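You operate a simulated robot arm through the tools that you are given. There is no shell and no other tool.

Carry out the task below with a simulated robot arm. There is one attempt and no reset: what you move stays moved.

JOB
Close the bar clamp on the 80 millimetre spacer block and lock it. Set down upright: what you pick out.

It is judged by the outcome, as a careful person would: the job done as asked, and still so three seconds after it is handed in. It fails if anything else is knocked over, pushed out of place, dropped, spilled or broken.

ROBOT AND FRAMES
A 7-joint arm with a two-finger gripper, fixed in place. Base frame: the origin is on the floor under the middle of its stand, x ahead of it, y to its left, z up. Readings come in cm, rad, newtons and seconds.
With the tool pointing down near the work surface it reaches from about 34 to 76 cm from the base axis. Its first joint turns from -2.496 to 2.496 rad. Payload 2.45 kg.
Tool frame: the origin (TCP) lies between the finger pads and is the grasp point; the fingertips stand 2.6 cm ahead of it; z points along the fingers, y is the line along which they close. The gripper opens to 9.6 cm; its body begins 6.9 cm behind the TCP.
Orientation is told as [roll, pitch, yaw] about the base's x, y, z axes, in that order, counted from this pose: with the fingers straight down and closing along the base's y, the tool's x points along the base's -x, its y along +y and its z along -z.

CONTROLS
- The arm moves only by the tool servo_tool. Its argument "deltas" is a list of rows, each a list of 3 entries, a list of its own where there are three numbers: the shift along the base's x, y, z in cm, then the turn, a rotation vector about the base's x, y, z in rad, then the gripper command, from -1 (fully open) to 1 (shut), values between in proportion. In form: [[[dx, dy, dz], [rx, ry, rz], jaw], ...]. A call has 1 to 20 rows; each row shifts and turns the commanded pose from where the row before left it. Each row takes 0.2 s and may step no farther than 5 cm and 0.15 rad from the row before; otherwise, or with a gripper value out of range, the whole call is refused. Where a pose cannot be reached the arm comes as near as it can. A force on the tool above 40 N (or 10 N above the force at the start of the call, whichever is more), or a blocked arm, ends the call early, and 0.2 s more pass. The fingers move at their own pace (about 5 cm/s each) and stop on an object; they squeeze with about 20 N. The grip force told is the motor's: it shows also when the fingers shut on nothing. Time passes only in rows, and 0.2 s behind the last, so rows that do not move let the fingers close. It gives the time, the measured TCP pose, the force on the tool (base axes), the opening and the grip force at its end, in the units of the frame above (readings bear some noise), with the torque about the TCP (base axes, N m) and any sound that the robot's microphone picked up.
- Cameras (640 x 400 px; columns grow to the right, rows downward): "scene" is fixed at [4.91, -49.15, 166.3]; the picture's right is [0.90, -0.43, 0.00], its down [-0.26, -0.55, -0.79] and it looks along [0.34, 0.71, -0.61] (base axes); focal length 318 px, centre (320, 200). "wrist" rides on the gripper at [8.2, 0.3, -9.8] in the tool frame; the picture's right is [-0.04, 1.00, 0.00], its down [-0.73, -0.03, -0.68] and it looks along [-0.68, -0.03, 0.73] (tool axes); focal length 256 px, centre (320, 200). There is no depth. A picture from a camera that has moved, and an enlarged one, comes with that camera's place and axes in the base frame and with its lens. The place of the scene camera against the robot may be out by one fixed shift of up to 1.2 cm in any direction.
- snapshot(camera): a new picture of that camera. The clock stands still meanwhile.
- lift_body(by): slides the trunk up (or, below 0, down) by that many cm; the arm rides with it, the base frame stays. It gives what a move gives, with no picture.
- inspect(camera, box): a new picture of the part [left, top, right, bottom] of that camera's present view, enlarged. The clock stands still meanwhile.
- job_done(): hands the job in; it is judged then, once.

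Nothing tells you positions but the pictures and the camera data. Unless the task says otherwise, let go and move clear before handing in.

The tools are called as name(argument=value, ...) on one line, values as JSON. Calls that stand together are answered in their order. servo_tool: Moves the arm, as the interface text tells. Its arguments: {"type":"object","properties":{"deltas":{"type":"array"}},"required":["deltas"]} The other tools are called the same way: lift_body (by) moves the trunk up or down; snapshot (camera) takes a picture; inspect (camera, box) takes an enlarged picture of a part of a camera's view; job_done () hands the job in.

At the start:

```text
time: 0.0
tool_pos: [42.18, 29.85, 120.96]
ee_rot: [0.0, -0.002, -0.002]
contact_force: [0.6, 0.5, 0.2]
torque: [0.02, 0.0, 0.01]
grip_width: 9.6
grasp_force: 0.1
trunk travel left (down, up): [-57.5, 6.5]
```

scene: 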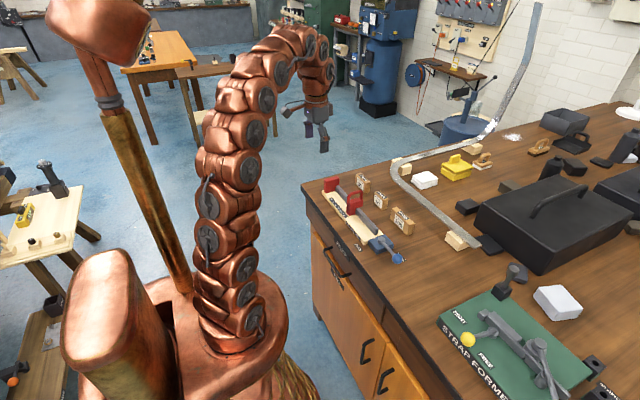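
wrist: 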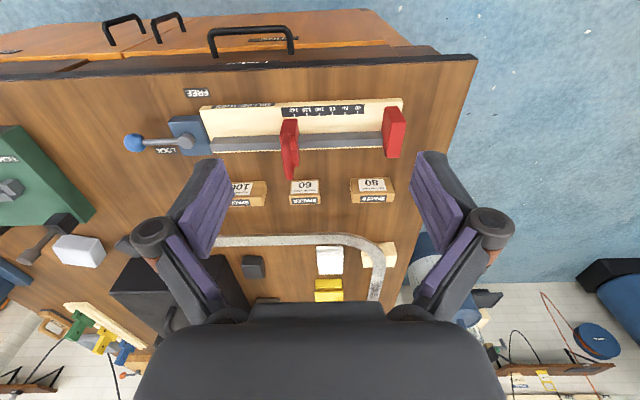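

I see a bench with a bar clamp (red jaws, lever with blue knob) and three spacer blocks labelled 100, 60 and 80. I'll take enlarged views first to locate things.

inspect(camera="scene", box=[300, 150, 500, 275])

inspect(camera="wrist", box=[110, 80, 430, 280])

```text
3.20 times, centred on (400, 212) of scene
camera zoom: at [4.91, -49.15, 166.3], right [0.9, -0.43, 0.0], down [-0.26, -0.55, -0.79], along [0.34, 0.71, -0.61], focal length 1016 px, centre (64, 160)
```

zoom: 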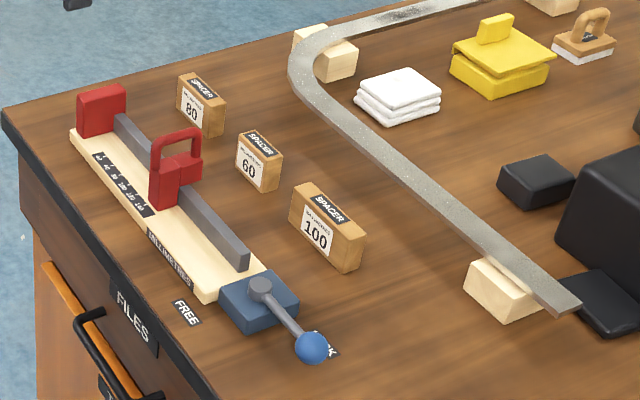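

```text
2.00 times, centred on (270, 180) of wrist
camera zoom: at [34.12, 30.3, 130.7], right [0.04, 1.0, 0.0], down [0.73, -0.03, 0.68], along [0.68, -0.03, -0.73], focal length 512 px, centre (420, 240)
```

zoom: 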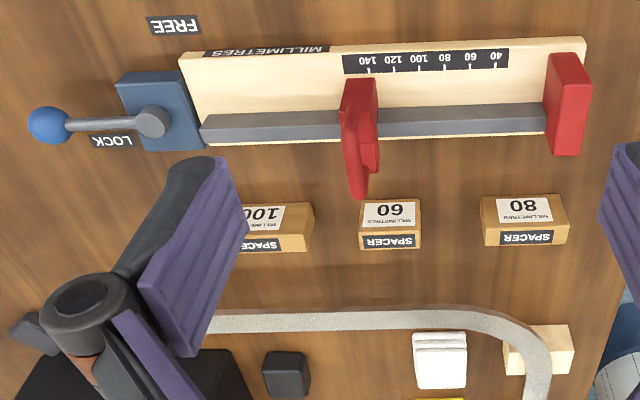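

The bench top looks to be at about z = 91, with the clamp at x≈53, the lever ball near (54, 0, 94) and the 80 block near (66.5, 39). I'll move the wrist camera over the clamp to see the lever state and jaw shape.

servo_tool(deltas=[[[-1, -3.5, -1], [0, 0, 0], -1], [[-1, -3.5, -1], [0, 0, 0], -1], [[-1, -3.5, -1], [0, 0, 0], -1], [[-1, -3.5, -1], [0, 0, 0], -1], [[0, 0, 0], [0, 0, 0], -1]])

snapshot(camera="wrist")

```text
time: 1.2
tool_pos: [38.28, 15.92, 116.97]
ee_rot: [0.0, 0.0, 0.0]
contact_force: [-0.2, 0.0, -1.2]
torque: [0.0, 0.03, 0.02]
grip_width: 9.6
grasp_force: 0.1
trunk travel left (down, up): [-57.5, 6.5]
```

```text
taken
camera wrist: at [30.18, 16.29, 126.68], right [0.04, 1.0, 0.0], down [0.73, -0.03, 0.68], along [0.68, -0.03, -0.73], focal length 256 px, centre (320, 200)
```

wrist: 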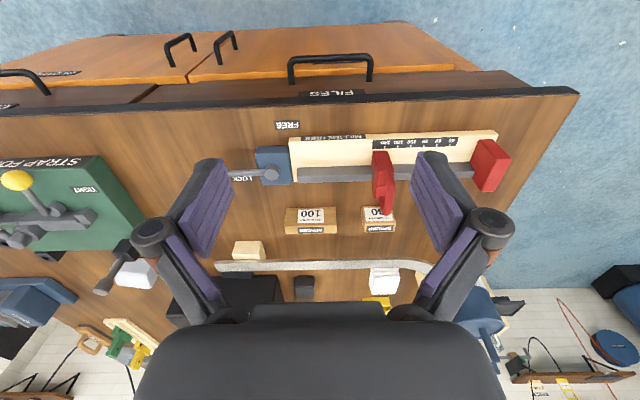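

inspect(camera="wrist", box=[220, 100, 380, 200])

inspect(camera="wrist", box=[360, 110, 520, 210])

inspect(camera="scene", box=[315, 170, 411, 230])

inspect(camera="scene", box=[340, 215, 436, 275])

```text
4.00 times, centred on (300, 150) of wrist
camera zoom: at [30.18, 16.29, 126.68], right [0.04, 1.0, 0.0], down [0.73, -0.03, 0.68], along [0.68, -0.03, -0.73], focal length 1024 px, centre (400, 400)
```

zoom: 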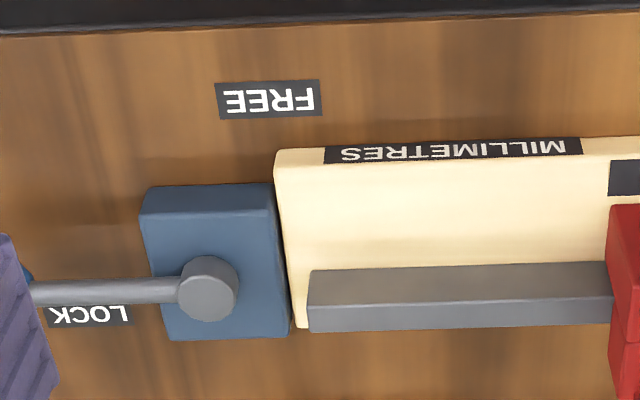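

```text
4.00 times, centred on (440, 160) of wrist
camera zoom: at [30.18, 16.29, 126.68], right [0.04, 1.0, 0.0], down [0.73, -0.03, 0.68], along [0.68, -0.03, -0.73], focal length 1024 px, centre (-160, 360)
```

zoom: 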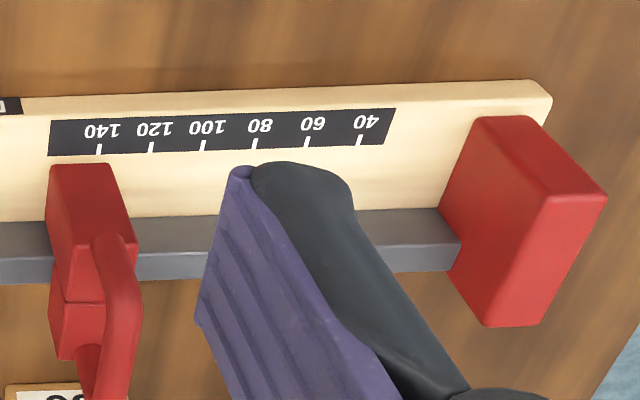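

```text
6.67 times, centred on (363, 200) of scene
camera zoom: at [4.91, -49.15, 166.3], right [0.9, -0.43, 0.0], down [-0.26, -0.55, -0.79], along [0.34, 0.71, -0.61], focal length 2118 px, centre (33, 200)
```

zoom: 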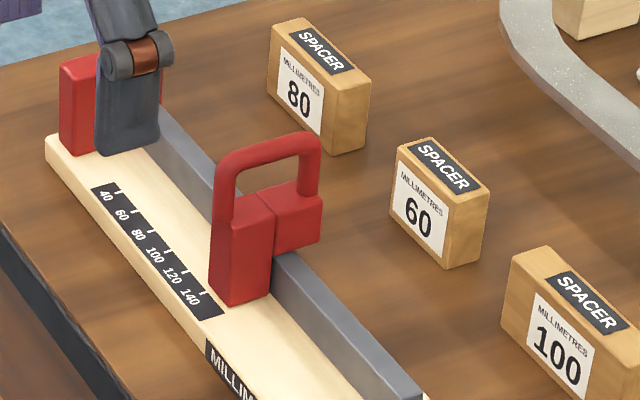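

```text
6.67 times, centred on (388, 245) of scene
camera zoom: at [4.91, -49.15, 166.3], right [0.9, -0.43, 0.0], down [-0.26, -0.55, -0.79], along [0.34, 0.71, -0.61], focal length 2118 px, centre (-133, -100)
```

zoom: 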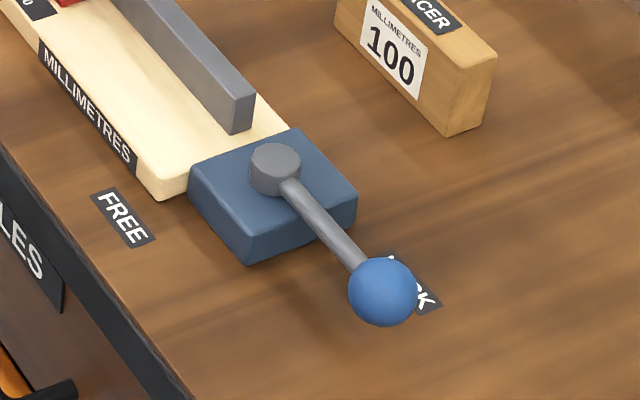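

The lever points along −y by the LOCK label, with FREE on the −x side, so the clamp is probably locked now. I'll close the fingers, go to the +x side of the lever near its ball and look before pushing it to FREE.

servo_tool(deltas=[[[3.5, -2.3, -1], [0, 0, 0], 1], [[3.5, -2.3, -1], [0, 0, 0], 1], [[3.5, -2.3, -1], [0, 0, 0], 1], [[3.5, -2.3, -1], [0, 0, 0], 1], [[3.5, -2.3, -1], [0, 0, 0], 1], [[3.5, -2.3, -1], [0, 0, 0], 1], [[0, 0, 0], [0, 0, 0], 1], [[0, 0, 0], [0, 0, 0], 1]])

snapshot(camera="wrist")

snapshot(camera="scene")

```text
time: 3.0
tool_pos: [59.09, 2.1, 110.97]
ee_rot: [0.002, -0.001, -0.003]
contact_force: [0.2, -0.2, -1.3]
torque: [-0.02, 0.03, 0.0]
grip_width: 0.02
grasp_force: 20.2
trunk travel left (down, up): [-57.5, 6.5]
```

```text
taken
camera wrist: at [51.13, 2.49, 120.75], right [0.04, 1.0, 0.0], down [0.73, -0.03, 0.68], along [0.68, -0.03, -0.73], focal length 256 px, centre (320, 200)
```

wrist: 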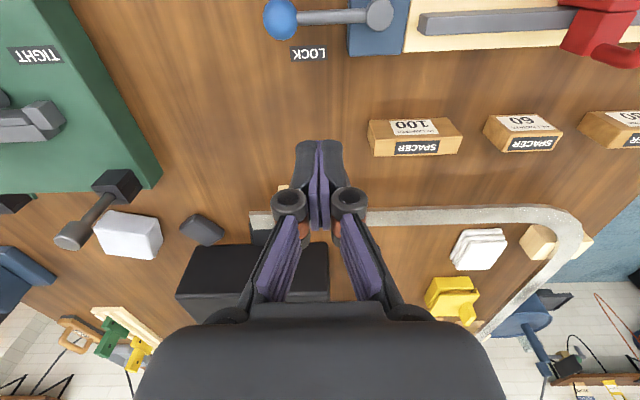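

```text
taken
```

scene: 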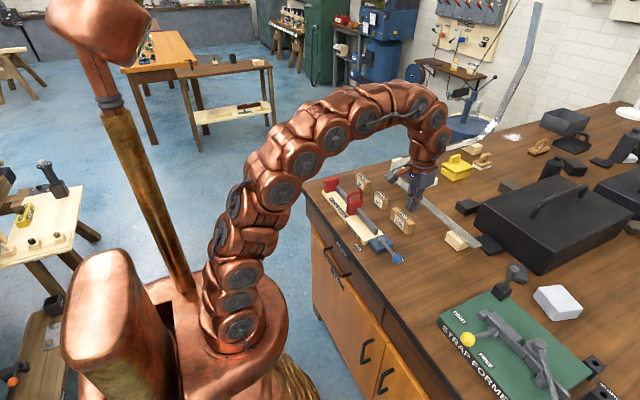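

The arm is above the +x side of the lever with the fingers closed; ball at about (54.6, −1), pivot at (54.5, 7.4). I'll descend beside the rod with the tips about 1.7 cm above the bench.

servo_tool(deltas=[[[0, 0, -4], [0, 0, 0], 1], [[0, -0.5, -4], [0, 0, 0], 1], [[0, 0, -4], [0, 0, 0], 1], [[0, 0, -2.5], [0, 0, 0], 1], [[0, 0, -1.5], [0, 0, 0], 1], [[0, 0, 0], [0, 0, 0], 1]])

snapshot(camera="wrist")

inspect(camera="scene", box=[320, 170, 480, 270])

```text
time: 4.4
tool_pos: [59.06, 1.79, 94.86]
ee_rot: [0.0, 0.0, -0.002]
contact_force: [0.0, 0.4, 0.4]
torque: [0.03, -0.01, -0.03]
grip_width: 0.01
grasp_force: 20.4
trunk travel left (down, up): [-57.5, 6.5]
```

```text
taken
camera wrist: at [51.12, 2.04, 104.69], right [0.04, 1.0, 0.0], down [0.73, -0.03, 0.68], along [0.68, -0.03, -0.73], focal length 256 px, centre (320, 200)
```

wrist: 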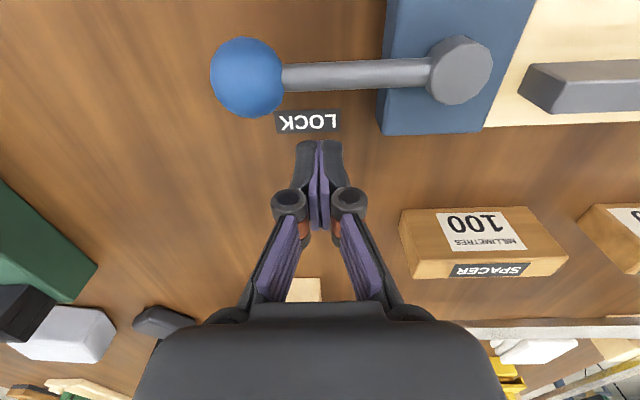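

```text
4.00 times, centred on (400, 220) of scene
camera zoom: at [4.91, -49.15, 166.3], right [0.9, -0.43, 0.0], down [-0.26, -0.55, -0.79], along [0.34, 0.71, -0.61], focal length 1271 px, centre (0, 120)
```

zoom: 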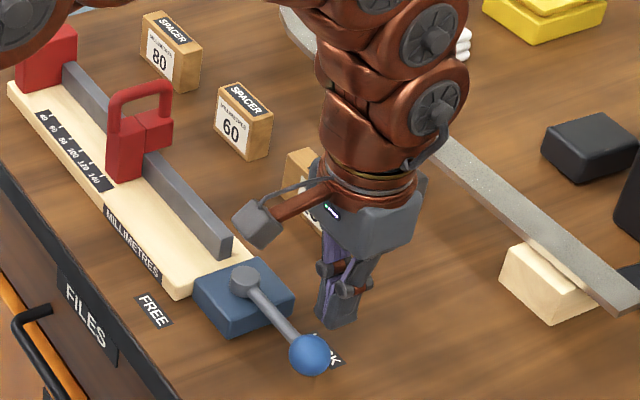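

The tips are beside the rod at the right height, clear of the blue block. I'll push the rod toward −x along its arc, first part only, then check.

servo_tool(deltas=[[[-1.5, -0.2, 0], [0, 0, 0], 1], [[-1.3, -0.2, 0], [0, 0, 0], 1], [[-0.85, -0.1, 0], [0, 0, 0], 1], [[-0.85, -0.1, 0], [0, 0, 0], 1], [[-0.8, 0.05, 0], [0, 0, 0], 1], [[-0.8, 0.1, 0], [0, 0, 0], 1]])

snapshot(camera="wrist")

```text
time: 5.8
tool_pos: [53.0, 1.2, 94.97]
ee_rot: [0.001, -0.001, -0.002]
contact_force: [1.7, -0.7, -0.7]
torque: [-0.02, -0.02, -0.03]
grip_width: 0.0
grasp_force: 29.0
trunk travel left (down, up): [-57.5, 6.5]
```

```text
taken
camera wrist: at [45.04, 1.55, 104.71], right [0.04, 1.0, 0.0], down [0.73, -0.03, 0.68], along [0.68, -0.03, -0.73], focal length 256 px, centre (320, 200)
```

wrist: 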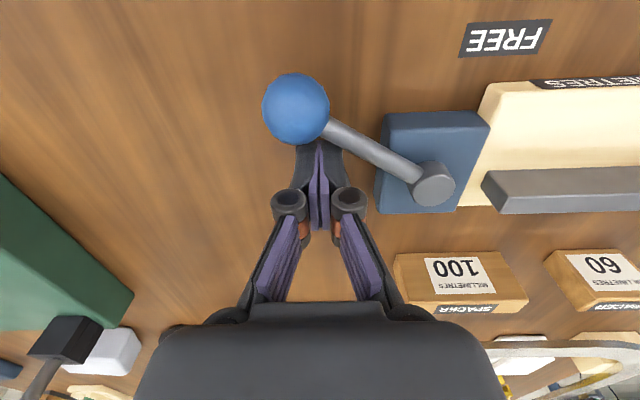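

The lever is swinging freely, at about −120° now. I'll continue the arc toward FREE.

servo_tool(deltas=[[[-0.8, 0.3, 0], [0, 0, 0], 1], [[-0.8, 0.4, 0], [0, 0, 0], 1], [[-0.7, 0.45, 0], [0, 0, 0], 1], [[-0.65, 0.5, 0], [0, 0, 0], 1], [[-0.5, 0.6, 0], [0, 0, 0], 1], [[-0.5, 0.7, 0], [0, 0, 0], 1]])

snapshot(camera="wrist")

```text
time: 7.2
tool_pos: [49.02, 4.0, 94.9]
ee_rot: [0.0, 0.004, -0.001]
contact_force: [0.2, -0.6, 1.0]
torque: [-0.01, 0.0, 0.02]
grip_width: 0.02
grasp_force: 28.9
trunk travel left (down, up): [-57.5, 6.5]
```

```text
taken
camera wrist: at [41.01, 4.47, 104.7], right [0.04, 1.0, 0.0], down [0.73, -0.03, 0.68], along [0.68, -0.03, -0.73], focal length 256 px, centre (320, 200)
```

wrist: 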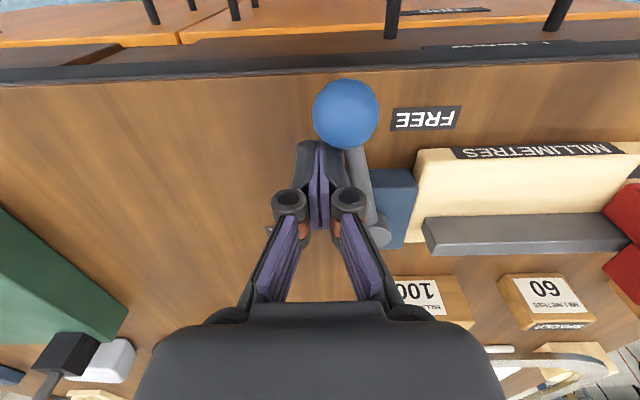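

The lever is about 10° short of the FREE stop. I'll push a little more in +y, in small steps, until it meets resistance.

servo_tool(deltas=[[[-0.3, 0.5, 0], [0, 0, 0], 1], [[-0.2, 0.5, 0], [0, 0, 0], 1], [[0, 0.4, 0], [0, 0, 0], 1], [[0, 0.3, 0], [0, 0, 0], 1]])

snapshot(camera="wrist")

```text
time: 7.9
tool_pos: [48.73, 4.68, 94.92]
ee_rot: [-0.009, -0.004, 0.003]
contact_force: [9.7, -29.0, -2.3]
torque: [-0.54, -0.16, 0.23]
grip_width: 0.02
grasp_force: 28.7
trunk travel left (down, up): [-57.5, 6.5]
stopped in row 3: the force on the tool passed its limit at 46 N (the readings are from after the stop); the commanded pose is now the measured one
```

```text
taken
camera wrist: at [40.69, 5.11, 104.67], right [0.04, 1.0, -0.01], down [0.73, -0.02, 0.68], along [0.68, -0.03, -0.73], focal length 256 px, centre (320, 200)
```

wrist: 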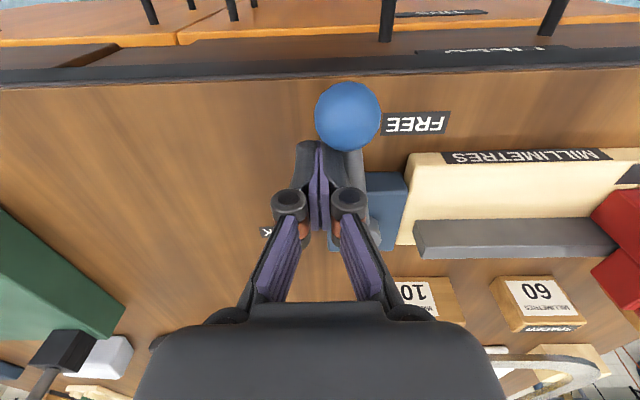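

The lever has hit its end stop by FREE. I'll back off in −y, rise, and look at the whole clamp.

servo_tool(deltas=[[[0, -1, 0], [0, 0, 0], 1], [[0, -1.5, 0], [0, 0, 0], 1], [[0, 0, 4], [0, 0, 0], 1], [[0, 0, 4], [0, 0, 0], 1], [[0, 0, 4], [0, 0, 0], 1], [[-2, 4, 2], [0, 0, 0], -1], [[-2, 4, 0], [0, 0, 0], -1], [[-2, 4, 0], [0, 0, 0], -1], [[-2, 3, 0], [0, 0, 0], -1], [[0, 0, 0], [0, 0, 0], -1]])

snapshot(camera="wrist")

inspect(camera="scene", box=[300, 165, 460, 265])

```text
time: 10.1
tool_pos: [40.68, 17.6, 109.11]
ee_rot: [-0.006, -0.004, 0.002]
contact_force: [-0.1, 0.0, 0.1]
torque: [-0.02, -0.01, -0.02]
grip_width: 9.59
grasp_force: 0.1
trunk travel left (down, up): [-57.5, 6.5]
```

```text
taken
camera wrist: at [32.67, 17.98, 118.8], right [0.04, 1.0, -0.01], down [0.73, -0.02, 0.68], along [0.68, -0.03, -0.73], focal length 256 px, centre (320, 200)
```

wrist: 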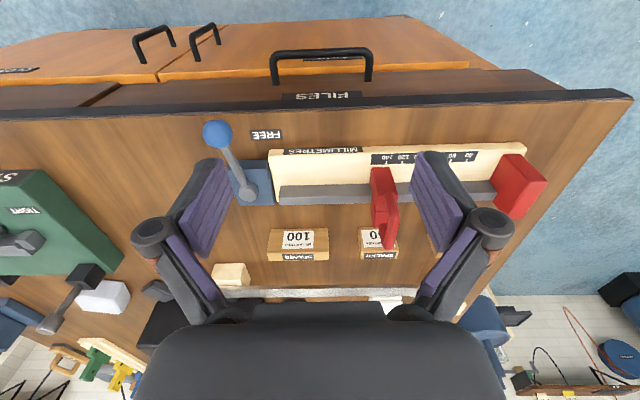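

```text
4.00 times, centred on (380, 215) of scene
camera zoom: at [4.91, -49.15, 166.3], right [0.9, -0.43, 0.0], down [-0.26, -0.55, -0.79], along [0.34, 0.71, -0.61], focal length 1271 px, centre (80, 140)
```

zoom: 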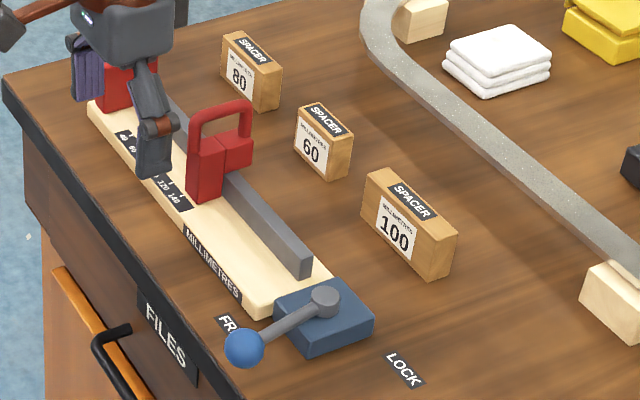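

The lever now points at FREE. Next I'll turn the gripper 90° so it closes across the 80 block's thickness, and move toward the block to measure it.

servo_tool(deltas=[[[1.7, 1.1, 0.3], [0, 0, 0.143], -1], [[1.7, 1.1, 0.3], [0, 0, 0.143], -1], [[1.7, 1.1, 0.3], [0, 0, 0.143], -1], [[1.7, 1.1, 0.3], [0, 0, 0.143], -1], [[1.7, 1.1, 0.3], [0, 0, 0.143], -1], [[1.7, 1.1, 0.3], [0, 0, 0.143], -1], [[1.7, 1.1, 0.3], [0, 0, 0.143], -1], [[1.7, 1.1, 0.3], [0, 0, 0.143], -1], [[1.7, 1.1, 0.3], [0, 0, 0.143], -1], [[1.7, 1.1, 0.3], [0, 0, 0.143], -1], [[1.7, 1.1, 0.3], [0, 0, 0.141], -1], [[0, 0, 0], [0, 0, 0], -1]])

snapshot(camera="wrist")

snapshot(camera="scene")

```text
time: 12.7
tool_pos: [59.25, 29.59, 112.33]
ee_rot: [-0.005, -0.001, 1.575]
contact_force: [-0.5, -0.3, 0.4]
torque: [0.01, -0.01, 0.0]
grip_width: 9.59
grasp_force: 0.1
trunk travel left (down, up): [-57.5, 6.5]
```

```text
taken
camera wrist: at [59.1, 21.47, 122.0], right [-1.0, 0.04, -0.01], down [0.02, 0.73, 0.68], along [0.03, 0.68, -0.73], focal length 256 px, centre (320, 200)
```

wrist: 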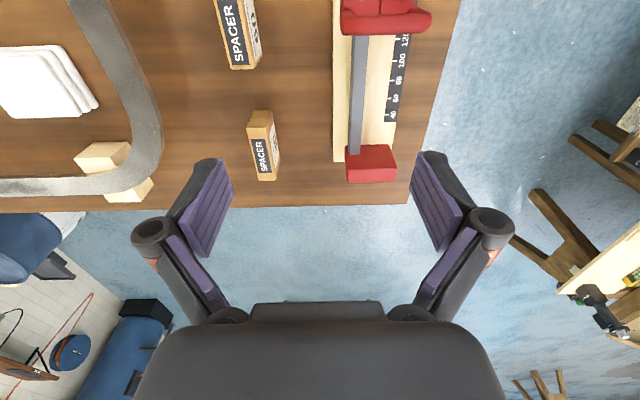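

```text
taken
```

scene: 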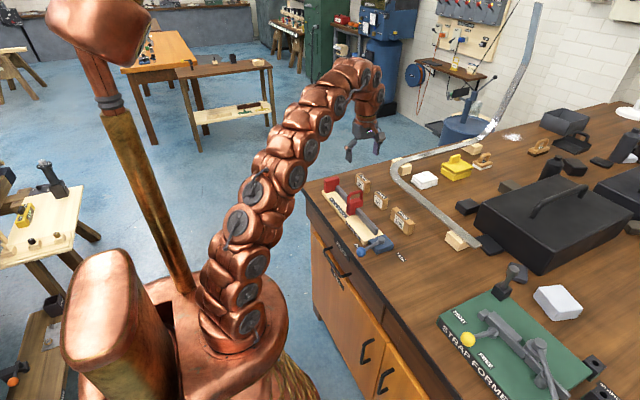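

The gripper is turned and the block 80 is visible at left-centre. I'll zoom to measure the block and the jaws.

inspect(camera="wrist", box=[200, 90, 360, 190])

inspect(camera="wrist", box=[300, 0, 460, 100])

inspect(camera="wrist", box=[310, 100, 470, 200])

```text
4.00 times, centred on (280, 140) of wrist
camera zoom: at [59.1, 21.47, 122.0], right [-1.0, 0.04, -0.01], down [0.02, 0.73, 0.68], along [0.03, 0.68, -0.73], focal length 1024 px, centre (480, 440)
```

zoom: 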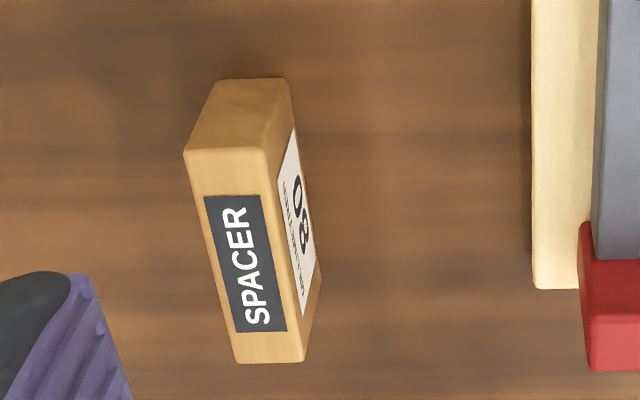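

```text
4.00 times, centred on (380, 50) of wrist
camera zoom: at [59.1, 21.47, 122.0], right [-1.0, 0.04, -0.01], down [0.02, 0.73, 0.68], along [0.03, 0.68, -0.73], focal length 1024 px, centre (80, 800)
```

zoom: 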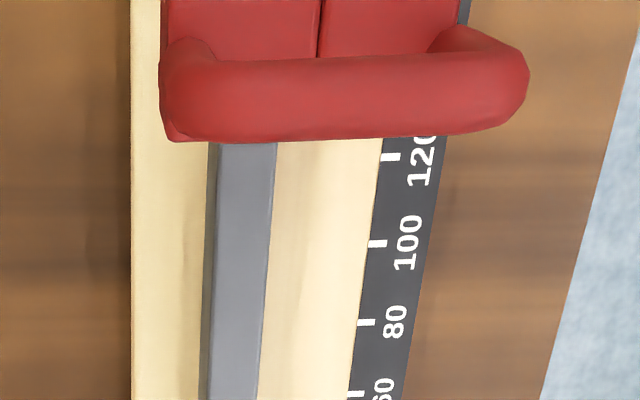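

```text
4.00 times, centred on (390, 150) of wrist
camera zoom: at [59.1, 21.47, 122.0], right [-1.0, 0.04, -0.01], down [0.02, 0.73, 0.68], along [0.03, 0.68, -0.73], focal length 1024 px, centre (40, 400)
```

zoom: 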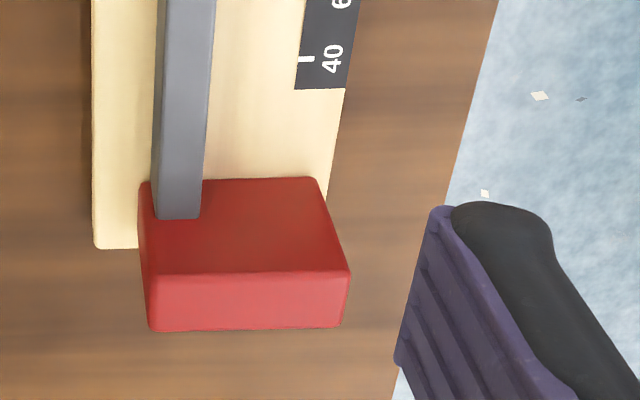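

The block 80 spans x 65.8–68.0, y 35.0–42.8, top at z≈95.2; the fixed jaw's inner face is at y≈39.7, the bar at x 54.7–56.2. The block is at the edge of reach, so I'll test a hover pose over its near part.

servo_tool(deltas=[[[2.55, 2.6, -2.3], [0, 0, 0], -0.1], [[2.55, 2.6, -2.3], [0, 0, 0], -0.1], [[2.55, 2.6, -2.3], [0, 0, 0], -0.1], [[0, 0, 0], [0, 0, 0], -0.1], [[0, 0, 0], [0, 0, 0], -0.1]])

snapshot(camera="wrist")

```text
time: 13.9
tool_pos: [64.29, 36.2, 102.91]
ee_rot: [-0.007, -0.004, 1.573]
contact_force: [-0.9, 0.2, 0.1]
torque: [0.01, 0.02, 0.0]
grip_width: 5.3
grasp_force: 0.1
out of reach, approached as far as the arm can: row 2, 3
trunk travel left (down, up): [-57.5, 6.5]
```

```text
taken
camera wrist: at [64.03, 28.05, 112.58], right [-1.0, 0.04, -0.01], down [0.02, 0.73, 0.68], along [0.03, 0.68, -0.73], focal length 256 px, centre (320, 200)
```

wrist: 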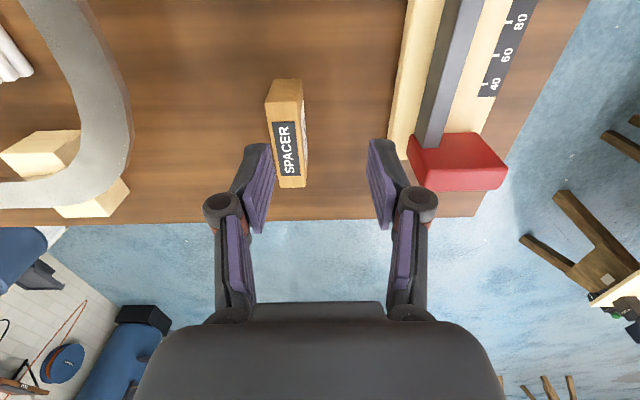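

Reach stops at radius 73.8 cm at this height, and reach grows as the tool goes lower relative to the shoulder. Raising the trunk should give the extra reach, so I'll do that.

lift_body(by=6.4)

```text
time: 14.9
tool_pos: [64.29, 36.19, 109.17]
ee_rot: [-0.007, -0.002, 1.572]
contact_force: [-0.5, -0.5, 0.6]
torque: [-0.02, 0.01, 0.02]
grip_width: 5.27
grasp_force: 0.1
trunk travel left (down, up): [-63.9, 0.1]
```

servo_tool(deltas=[[[0, 0, -4], [0, 0, 0], -0.1], [[0, 0, -3.5], [0, 0, 0], -0.1], [[1.3, 0.6, -0.7], [0, 0, 0], -0.1], [[1.3, 0.6, 0], [0, 0, 0], -0.1], [[0, 0, 0], [0, 0, 0], -0.1], [[0, 0, 0], [0, 0, 0], -0.1]])

snapshot(camera="wrist")

```text
time: 16.3
tool_pos: [66.89, 37.33, 101.04]
ee_rot: [-0.005, -0.002, 1.572]
contact_force: [0.1, 0.2, -1.1]
torque: [-0.02, 0.03, 0.0]
grip_width: 5.28
grasp_force: 0.0
trunk travel left (down, up): [-63.9, 0.1]
```

```text
taken
camera wrist: at [66.65, 29.24, 110.8], right [-1.0, 0.04, -0.01], down [0.02, 0.73, 0.68], along [0.03, 0.68, -0.73], focal length 256 px, centre (320, 200)
```

wrist: 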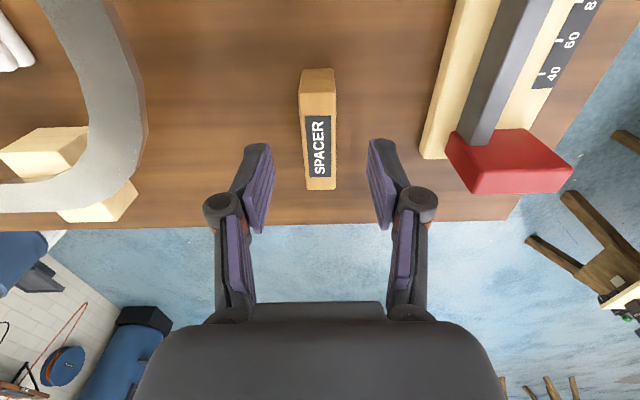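

The raised trunk gives the reach. I'll zoom to refine the block's centre before descending.

inspect(camera="wrist", box=[240, 50, 400, 150])

inspect(camera="wrist", box=[240, 120, 400, 220])

```text
4.00 times, centred on (320, 100) of wrist
camera zoom: at [66.65, 29.24, 110.8], right [-1.0, 0.04, -0.01], down [0.02, 0.73, 0.68], along [0.03, 0.68, -0.73], focal length 1024 px, centre (320, 600)
```

zoom: 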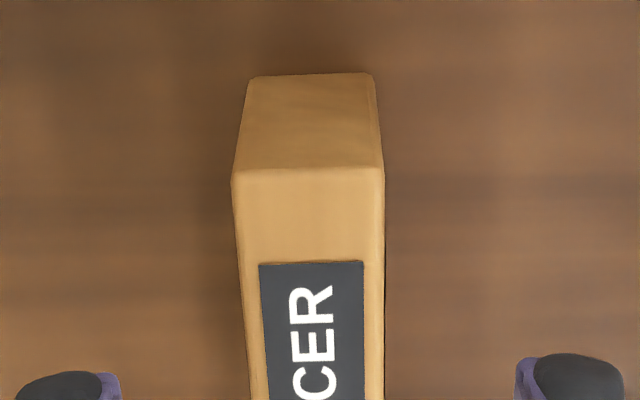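

```text
4.00 times, centred on (320, 170) of wrist
camera zoom: at [66.65, 29.24, 110.8], right [-1.0, 0.04, -0.01], down [0.02, 0.73, 0.68], along [0.03, 0.68, -0.73], focal length 1024 px, centre (320, 320)
```

zoom: 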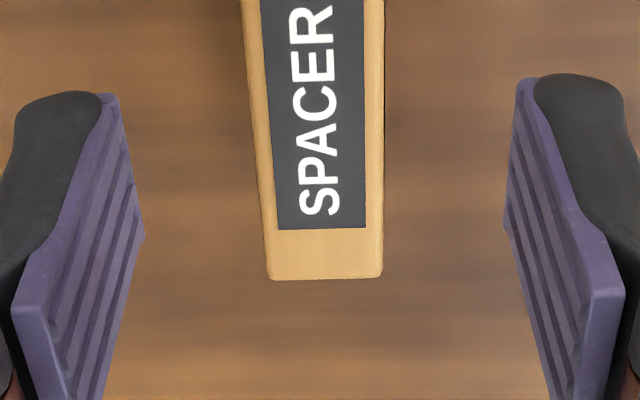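

The block centre is about (67.1, 39.0), top near z≈95. I'll shift slightly and descend so the tips overlap only the top ~1.8 cm, which will later clear the clamp bar.

servo_tool(deltas=[[[0.2, 0.4, -1], [0, 0, 0], -0.1], [[0, 0.4, -1.5], [0, 0, 0], -0.1], [[0, 0.2, -1.5], [0, 0, 0], -0.1], [[0, 0, -1.1], [0, 0, 0], -0.1], [[0, 0, 0], [0, 0, 0], -0.1]])

snapshot(camera="wrist")

inspect(camera="scene", box=[315, 150, 411, 210])

```text
time: 17.5
tool_pos: [67.09, 38.52, 95.99]
ee_rot: [-0.004, -0.003, 1.572]
contact_force: [0.3, 0.8, -0.1]
torque: [0.02, 0.01, 0.0]
grip_width: 5.28
grasp_force: 0.2
trunk travel left (down, up): [-63.9, 0.1]
```

```text
taken
camera wrist: at [66.84, 30.27, 105.64], right [-1.0, 0.04, -0.01], down [0.02, 0.73, 0.68], along [0.03, 0.68, -0.73], focal length 256 px, centre (320, 200)
```

wrist: 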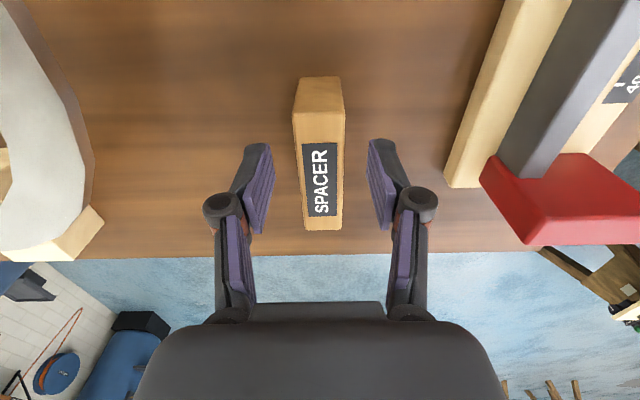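

```text
6.67 times, centred on (363, 180) of scene
camera zoom: at [4.91, -49.15, 166.3], right [0.9, -0.43, 0.0], down [-0.26, -0.55, -0.79], along [0.34, 0.71, -0.61], focal length 2118 px, centre (33, 333)
```

zoom: 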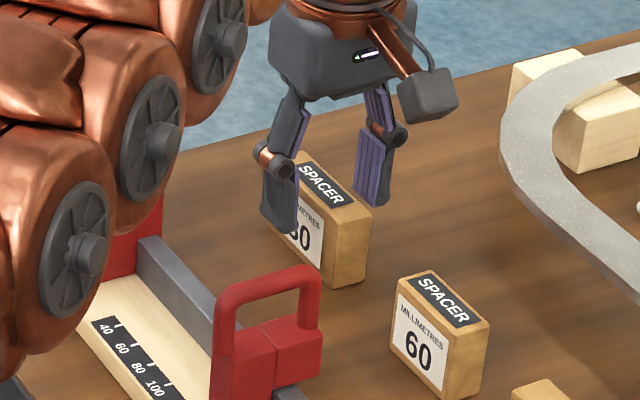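

The fingers straddle the block squarely. I'll close the gripper on it.

servo_tool(deltas=[[[0, 0, 0], [0, 0, 0], 0.6], [[0, 0, 0], [0, 0, 0], 1], [[0, 0, 0], [0, 0, 0], 1], [[0, 0, 0], [0, 0, 0], 1]])

inspect(camera="wrist", box=[200, 60, 440, 260])

```text
time: 18.5
tool_pos: [66.97, 38.51, 95.99]
ee_rot: [-0.004, -0.001, 1.573]
contact_force: [0.3, 0.0, 0.4]
torque: [0.03, -0.01, -0.03]
grip_width: 2.3
grasp_force: 19.9
trunk travel left (down, up): [-63.9, 0.1]
```

```text
2.00 times, centred on (320, 160) of wrist
camera zoom: at [66.85, 30.26, 105.66], right [-1.0, 0.04, -0.01], down [0.02, 0.73, 0.68], along [0.03, 0.68, -0.73], focal length 512 px, centre (320, 280)
```

zoom: 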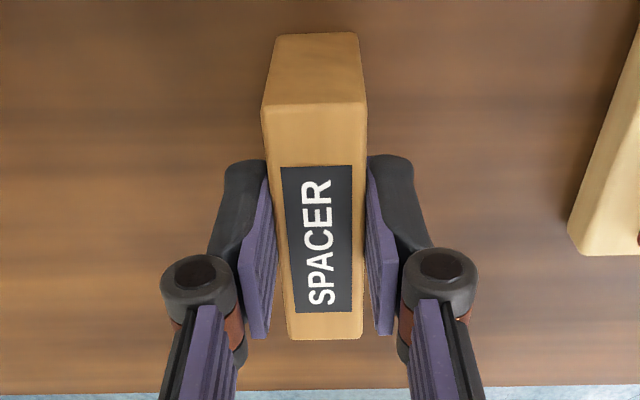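

The block is gripped at 2.3 cm width. I'll lift it gently, drawing inward to stay within reach.

servo_tool(deltas=[[[0, 0, 1], [0, 0, 0], 1], [[-0.3, -0.2, 1.5], [0, 0, 0], 1], [[-0.7, -0.4, 2], [0, 0, 0], 1], [[-1.5, -0.5, 2.5], [0, 0, 0], 1], [[-2, -0.5, 2.5], [0, 0, 0], 1], [[-1.5, -0.5, 1], [0, 0, 0], 1], [[0, 0, 0], [0, 0, 0], 1]])

snapshot(camera="wrist")

inspect(camera="scene", box=[300, 120, 460, 220])

```text
time: 20.1
tool_pos: [61.04, 36.29, 106.59]
ee_rot: [-0.006, -0.003, 1.574]
contact_force: [-0.4, -0.2, -0.5]
torque: [-0.02, 0.01, -0.02]
grip_width: 2.34
grasp_force: 20.2
trunk travel left (down, up): [-63.9, 0.1]
```

```text
taken
camera wrist: at [60.88, 28.07, 116.2], right [-1.0, 0.04, -0.01], down [0.02, 0.73, 0.68], along [0.03, 0.68, -0.73], focal length 256 px, centre (320, 200)
```

wrist: 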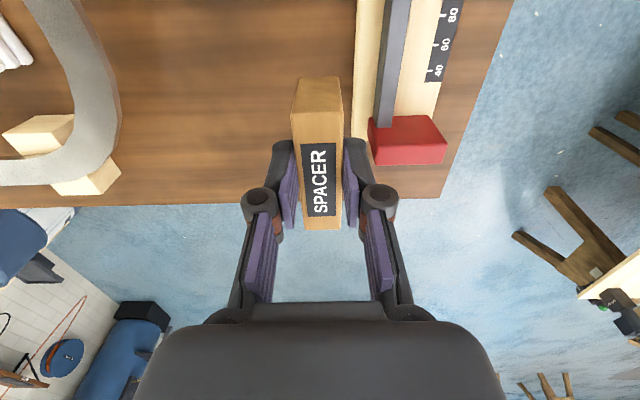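

```text
4.00 times, centred on (380, 170) of scene
camera zoom: at [4.91, -49.15, 166.3], right [0.9, -0.43, 0.0], down [-0.26, -0.55, -0.79], along [0.34, 0.71, -0.61], focal length 1271 px, centre (80, 320)
```

zoom: 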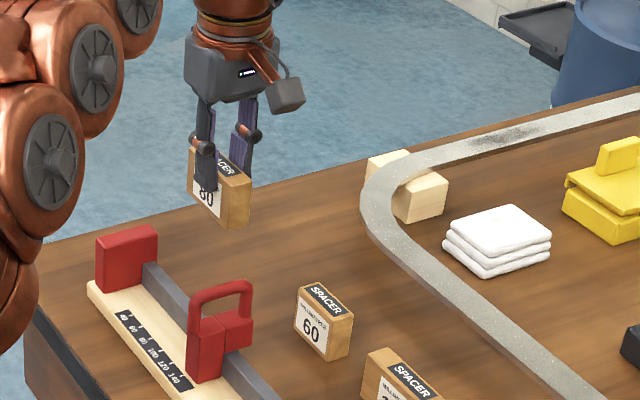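

The block is held without slip. I'll carry it over the board in front of the bar, between the jaws.

servo_tool(deltas=[[[-2.16, -0.5, 0], [0, 0, 0], 1], [[-2.16, -0.5, 0], [0, 0, 0], 1], [[-2.16, -0.5, 0], [0, 0, 0], 1], [[-2.16, -0.4, 0], [0, 0, 0], 1], [[0, 0, 0], [0, 0, 0], 1]])

snapshot(camera="wrist")

inspect(camera="scene", box=[300, 150, 396, 210])

```text
time: 21.3
tool_pos: [52.34, 34.45, 106.43]
ee_rot: [-0.004, 0.0, 1.571]
contact_force: [0.3, 0.2, -0.1]
torque: [0.0, -0.02, 0.02]
grip_width: 2.33
grasp_force: 20.2
trunk travel left (down, up): [-63.9, 0.1]
```

```text
taken
camera wrist: at [52.13, 26.19, 116.23], right [-1.0, 0.04, -0.01], down [0.02, 0.73, 0.68], along [0.03, 0.68, -0.73], focal length 256 px, centre (320, 200)
```

wrist: 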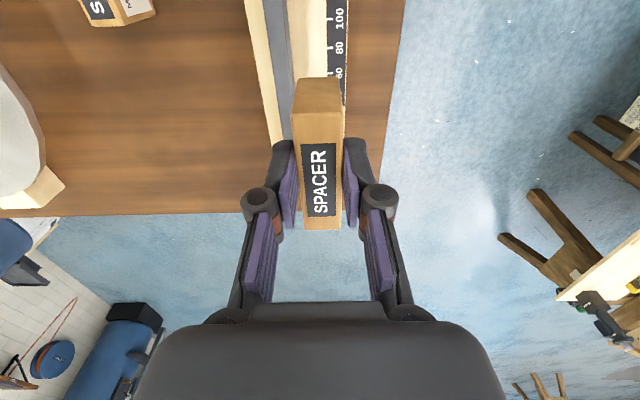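

```text
6.67 times, centred on (348, 180) of scene
camera zoom: at [4.91, -49.15, 166.3], right [0.9, -0.43, 0.0], down [-0.26, -0.55, -0.79], along [0.34, 0.71, -0.61], focal length 2118 px, centre (133, 333)
```

zoom: 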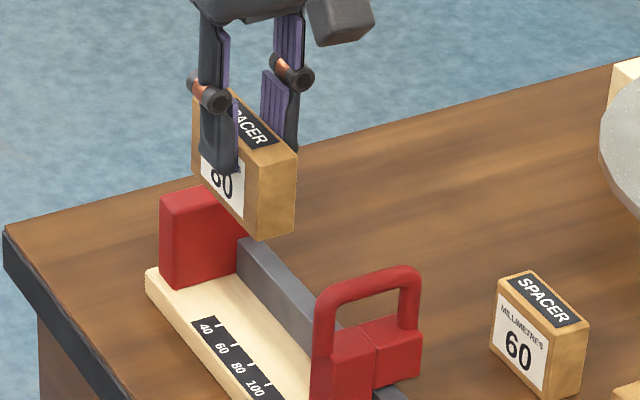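

The block is above the board between the jaws. I'll zoom to check the bar and the board against the fingers before lowering.

inspect(camera="wrist", box=[240, 0, 400, 100])

inspect(camera="wrist", box=[240, 70, 400, 170])

```text
4.00 times, centred on (320, 50) of wrist
camera zoom: at [52.13, 26.19, 116.23], right [-1.0, 0.04, -0.01], down [0.02, 0.73, 0.68], along [0.03, 0.68, -0.73], focal length 1024 px, centre (320, 800)
```

zoom: 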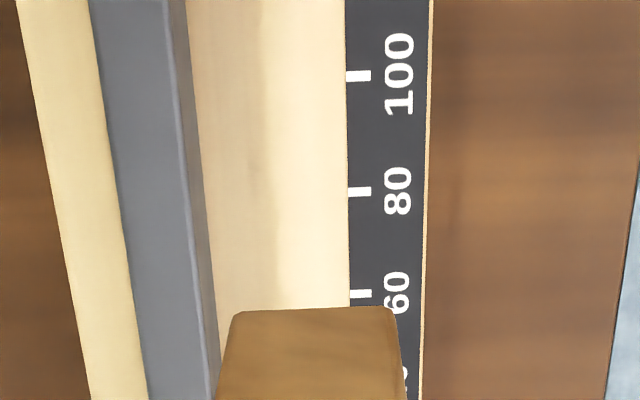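

```text
4.00 times, centred on (320, 120) of wrist
camera zoom: at [52.13, 26.19, 116.23], right [-1.0, 0.04, -0.01], down [0.02, 0.73, 0.68], along [0.03, 0.68, -0.73], focal length 1024 px, centre (320, 520)
```

zoom: 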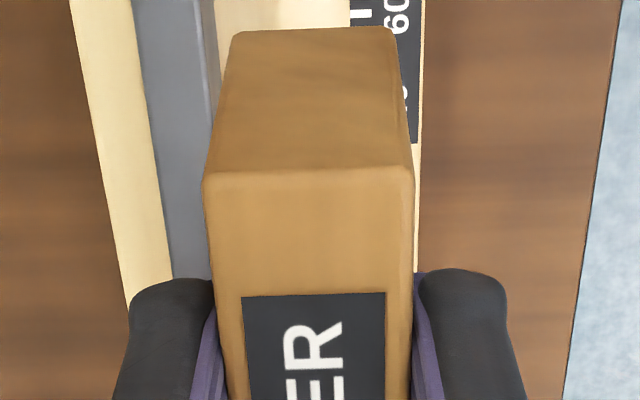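

The measurements agree: the zero of the scale is y≈39.6, bar face at x≈54.85, bar top ≈94, board top ≈91.5. I'll lower the block to just above the board, then look.

servo_tool(deltas=[[[0.1, -0.2, -2.5], [0, 0, 0], 1], [[0, 0, -2.5], [0, 0, 0], 1], [[0, 0, -2.2], [0, 0, 0], 1], [[0, 0, -1.2], [0, 0, 0], 1], [[0, 0, 0], [0, 0, 0], 1]])

inspect(camera="scene", box=[300, 160, 396, 220])

snapshot(camera="wrist")

```text
time: 22.5
tool_pos: [52.48, 34.28, 98.12]
ee_rot: [-0.008, -0.004, 1.573]
contact_force: [0.0, -0.1, -0.7]
torque: [0.02, 0.02, 0.01]
grip_width: 2.33
grasp_force: 20.0
trunk travel left (down, up): [-63.9, 0.1]
```

```text
6.67 times, centred on (348, 190) of scene
camera zoom: at [4.91, -49.15, 166.3], right [0.9, -0.43, 0.0], down [-0.26, -0.55, -0.79], along [0.34, 0.71, -0.61], focal length 2118 px, centre (133, 267)
```

zoom: 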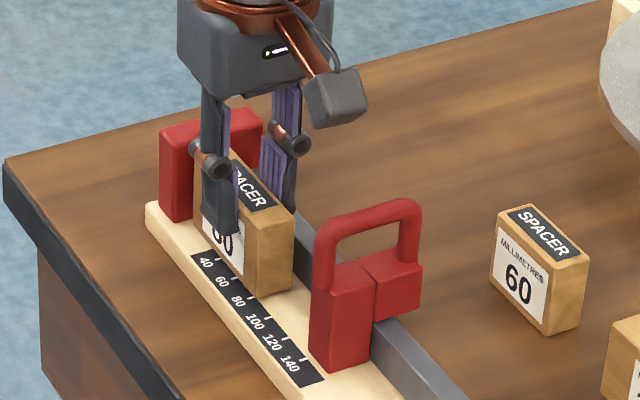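

```text
taken
camera wrist: at [52.32, 26.02, 107.8], right [-1.0, 0.04, -0.01], down [0.02, 0.73, 0.68], along [0.03, 0.68, -0.73], focal length 256 px, centre (320, 200)
```

wrist: 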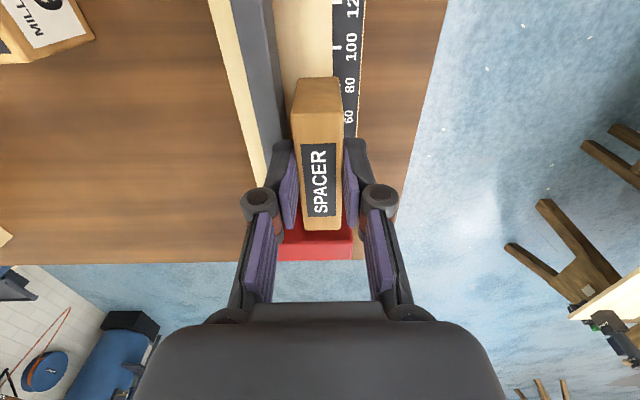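

The block hovers about 0.9 cm above the board, behind the scale and in front of the bar. I'll lower it in small steps until it touches.

servo_tool(deltas=[[[0, 0, -0.3], [0, 0, 0], 1], [[0, 0, -0.2], [0, 0, 0], 1], [[0, 0, -0.15], [0, 0, 0], 1], [[0, 0, 0], [0, 0, 0], 1]])

inspect(camera="wrist", box=[220, 60, 420, 260])

```text
time: 23.5
tool_pos: [52.54, 34.15, 97.53]
ee_rot: [-0.009, -0.003, 1.572]
contact_force: [0.2, -0.5, 19.6]
torque: [0.03, 0.02, -0.02]
grip_width: 2.36
grasp_force: 19.7
trunk travel left (down, up): [-63.9, 0.1]
```

```text
2.00 times, centred on (320, 160) of wrist
camera zoom: at [52.27, 26.05, 107.28], right [-1.0, 0.04, -0.01], down [0.02, 0.73, 0.68], along [0.03, 0.68, -0.73], focal length 512 px, centre (320, 280)
```

zoom: 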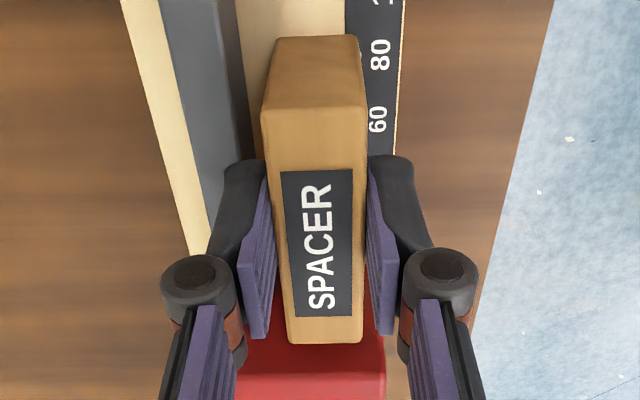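

The block has landed on the board (19.6 N up, no torque). I'll ease off the pressure and open the fingers, then rise.

servo_tool(deltas=[[[0, 0, 0.08], [0, 0, 0], 1], [[0, 0, 0], [0, 0, 0], 0.3], [[0, 0, 0], [0, 0, 0], 0.0], [[0, 0, 0], [0, 0, 0], 0.0]])

inspect(camera="wrist", box=[220, 60, 420, 260])

```text
time: 24.5
tool_pos: [52.52, 34.12, 97.44]
ee_rot: [-0.005, -0.001, 1.573]
contact_force: [0.6, 0.0, -0.2]
torque: [0.03, 0.01, 0.0]
grip_width: 4.82
grasp_force: 0.0
trunk travel left (down, up): [-63.9, 0.1]
```

```text
2.00 times, centred on (320, 160) of wrist
camera zoom: at [52.28, 26.04, 107.22], right [-1.0, 0.04, -0.01], down [0.02, 0.73, 0.68], along [0.03, 0.68, -0.73], focal length 512 px, centre (320, 280)
```

zoom: 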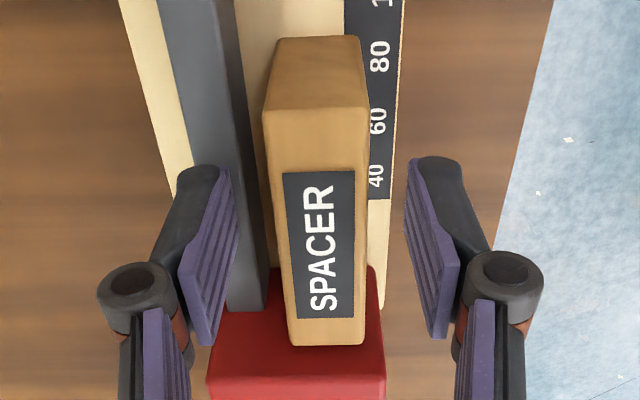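

The spacer stands freely on the board between the jaws. I'll rise, close the fingers, and come down behind (−y side of) the sliding jaw to push it shut.

servo_tool(deltas=[[[0, 0, 2], [0, 0, 0], 0], [[0, 0, 4], [0, 0, 0], 0], [[0, 0, 4], [0, 0, 0], 0], [[0, -2, 3], [0, 0, 0], 1], [[0.5, -4, 0], [0, 0, 0], 1], [[0.5, -4, 0], [0, 0, 0], 1], [[0.5, -4, 0], [0, 0, 0], 1], [[0.4, -1.5, 0], [0, 0, 0], 1], [[0, 0, 0], [0, 0, 0], 1]])

snapshot(camera="wrist")

inspect(camera="scene", box=[300, 150, 428, 230])

```text
time: 26.5
tool_pos: [54.44, 18.67, 110.45]
ee_rot: [-0.006, -0.004, 1.572]
contact_force: [-0.2, -0.5, 0.1]
torque: [0.02, 0.02, 0.02]
grip_width: 0.01
grasp_force: 20.4
trunk travel left (down, up): [-63.9, 0.1]
```

```text
taken
camera wrist: at [54.2, 10.56, 120.24], right [-1.0, 0.04, -0.01], down [0.02, 0.73, 0.68], along [0.03, 0.68, -0.73], focal length 256 px, centre (320, 200)
```

wrist: 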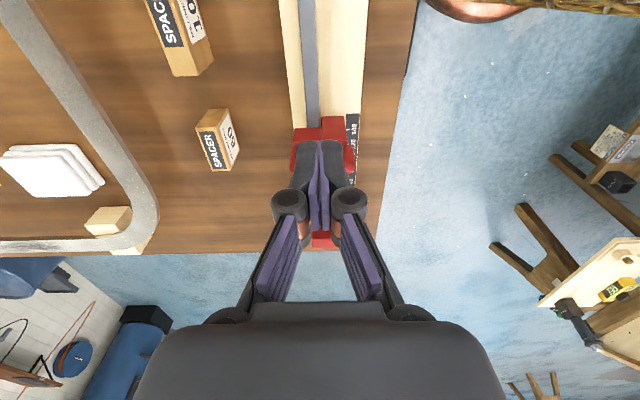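

```text
5.00 times, centred on (364, 190) of scene
camera zoom: at [4.91, -49.15, 166.3], right [0.9, -0.43, 0.0], down [-0.26, -0.55, -0.79], along [0.34, 0.71, -0.61], focal length 1588 px, centre (100, 250)
```

zoom: 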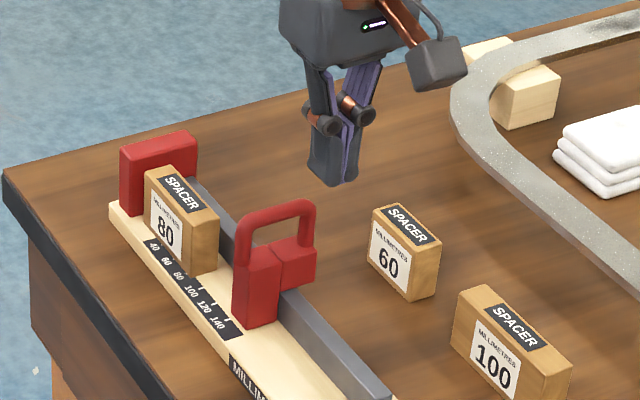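

inspect(camera="wrist", box=[260, 90, 380, 170])

```text
5.00 times, centred on (320, 130) of wrist
camera zoom: at [54.2, 10.56, 120.24], right [-1.0, 0.04, -0.01], down [0.02, 0.73, 0.68], along [0.03, 0.68, -0.73], focal length 1280 px, centre (320, 550)
```

zoom: 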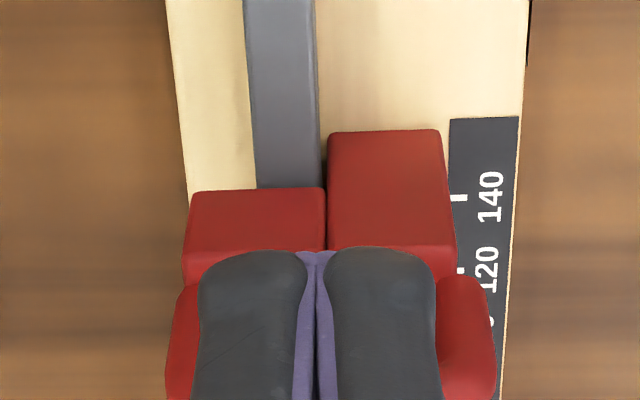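

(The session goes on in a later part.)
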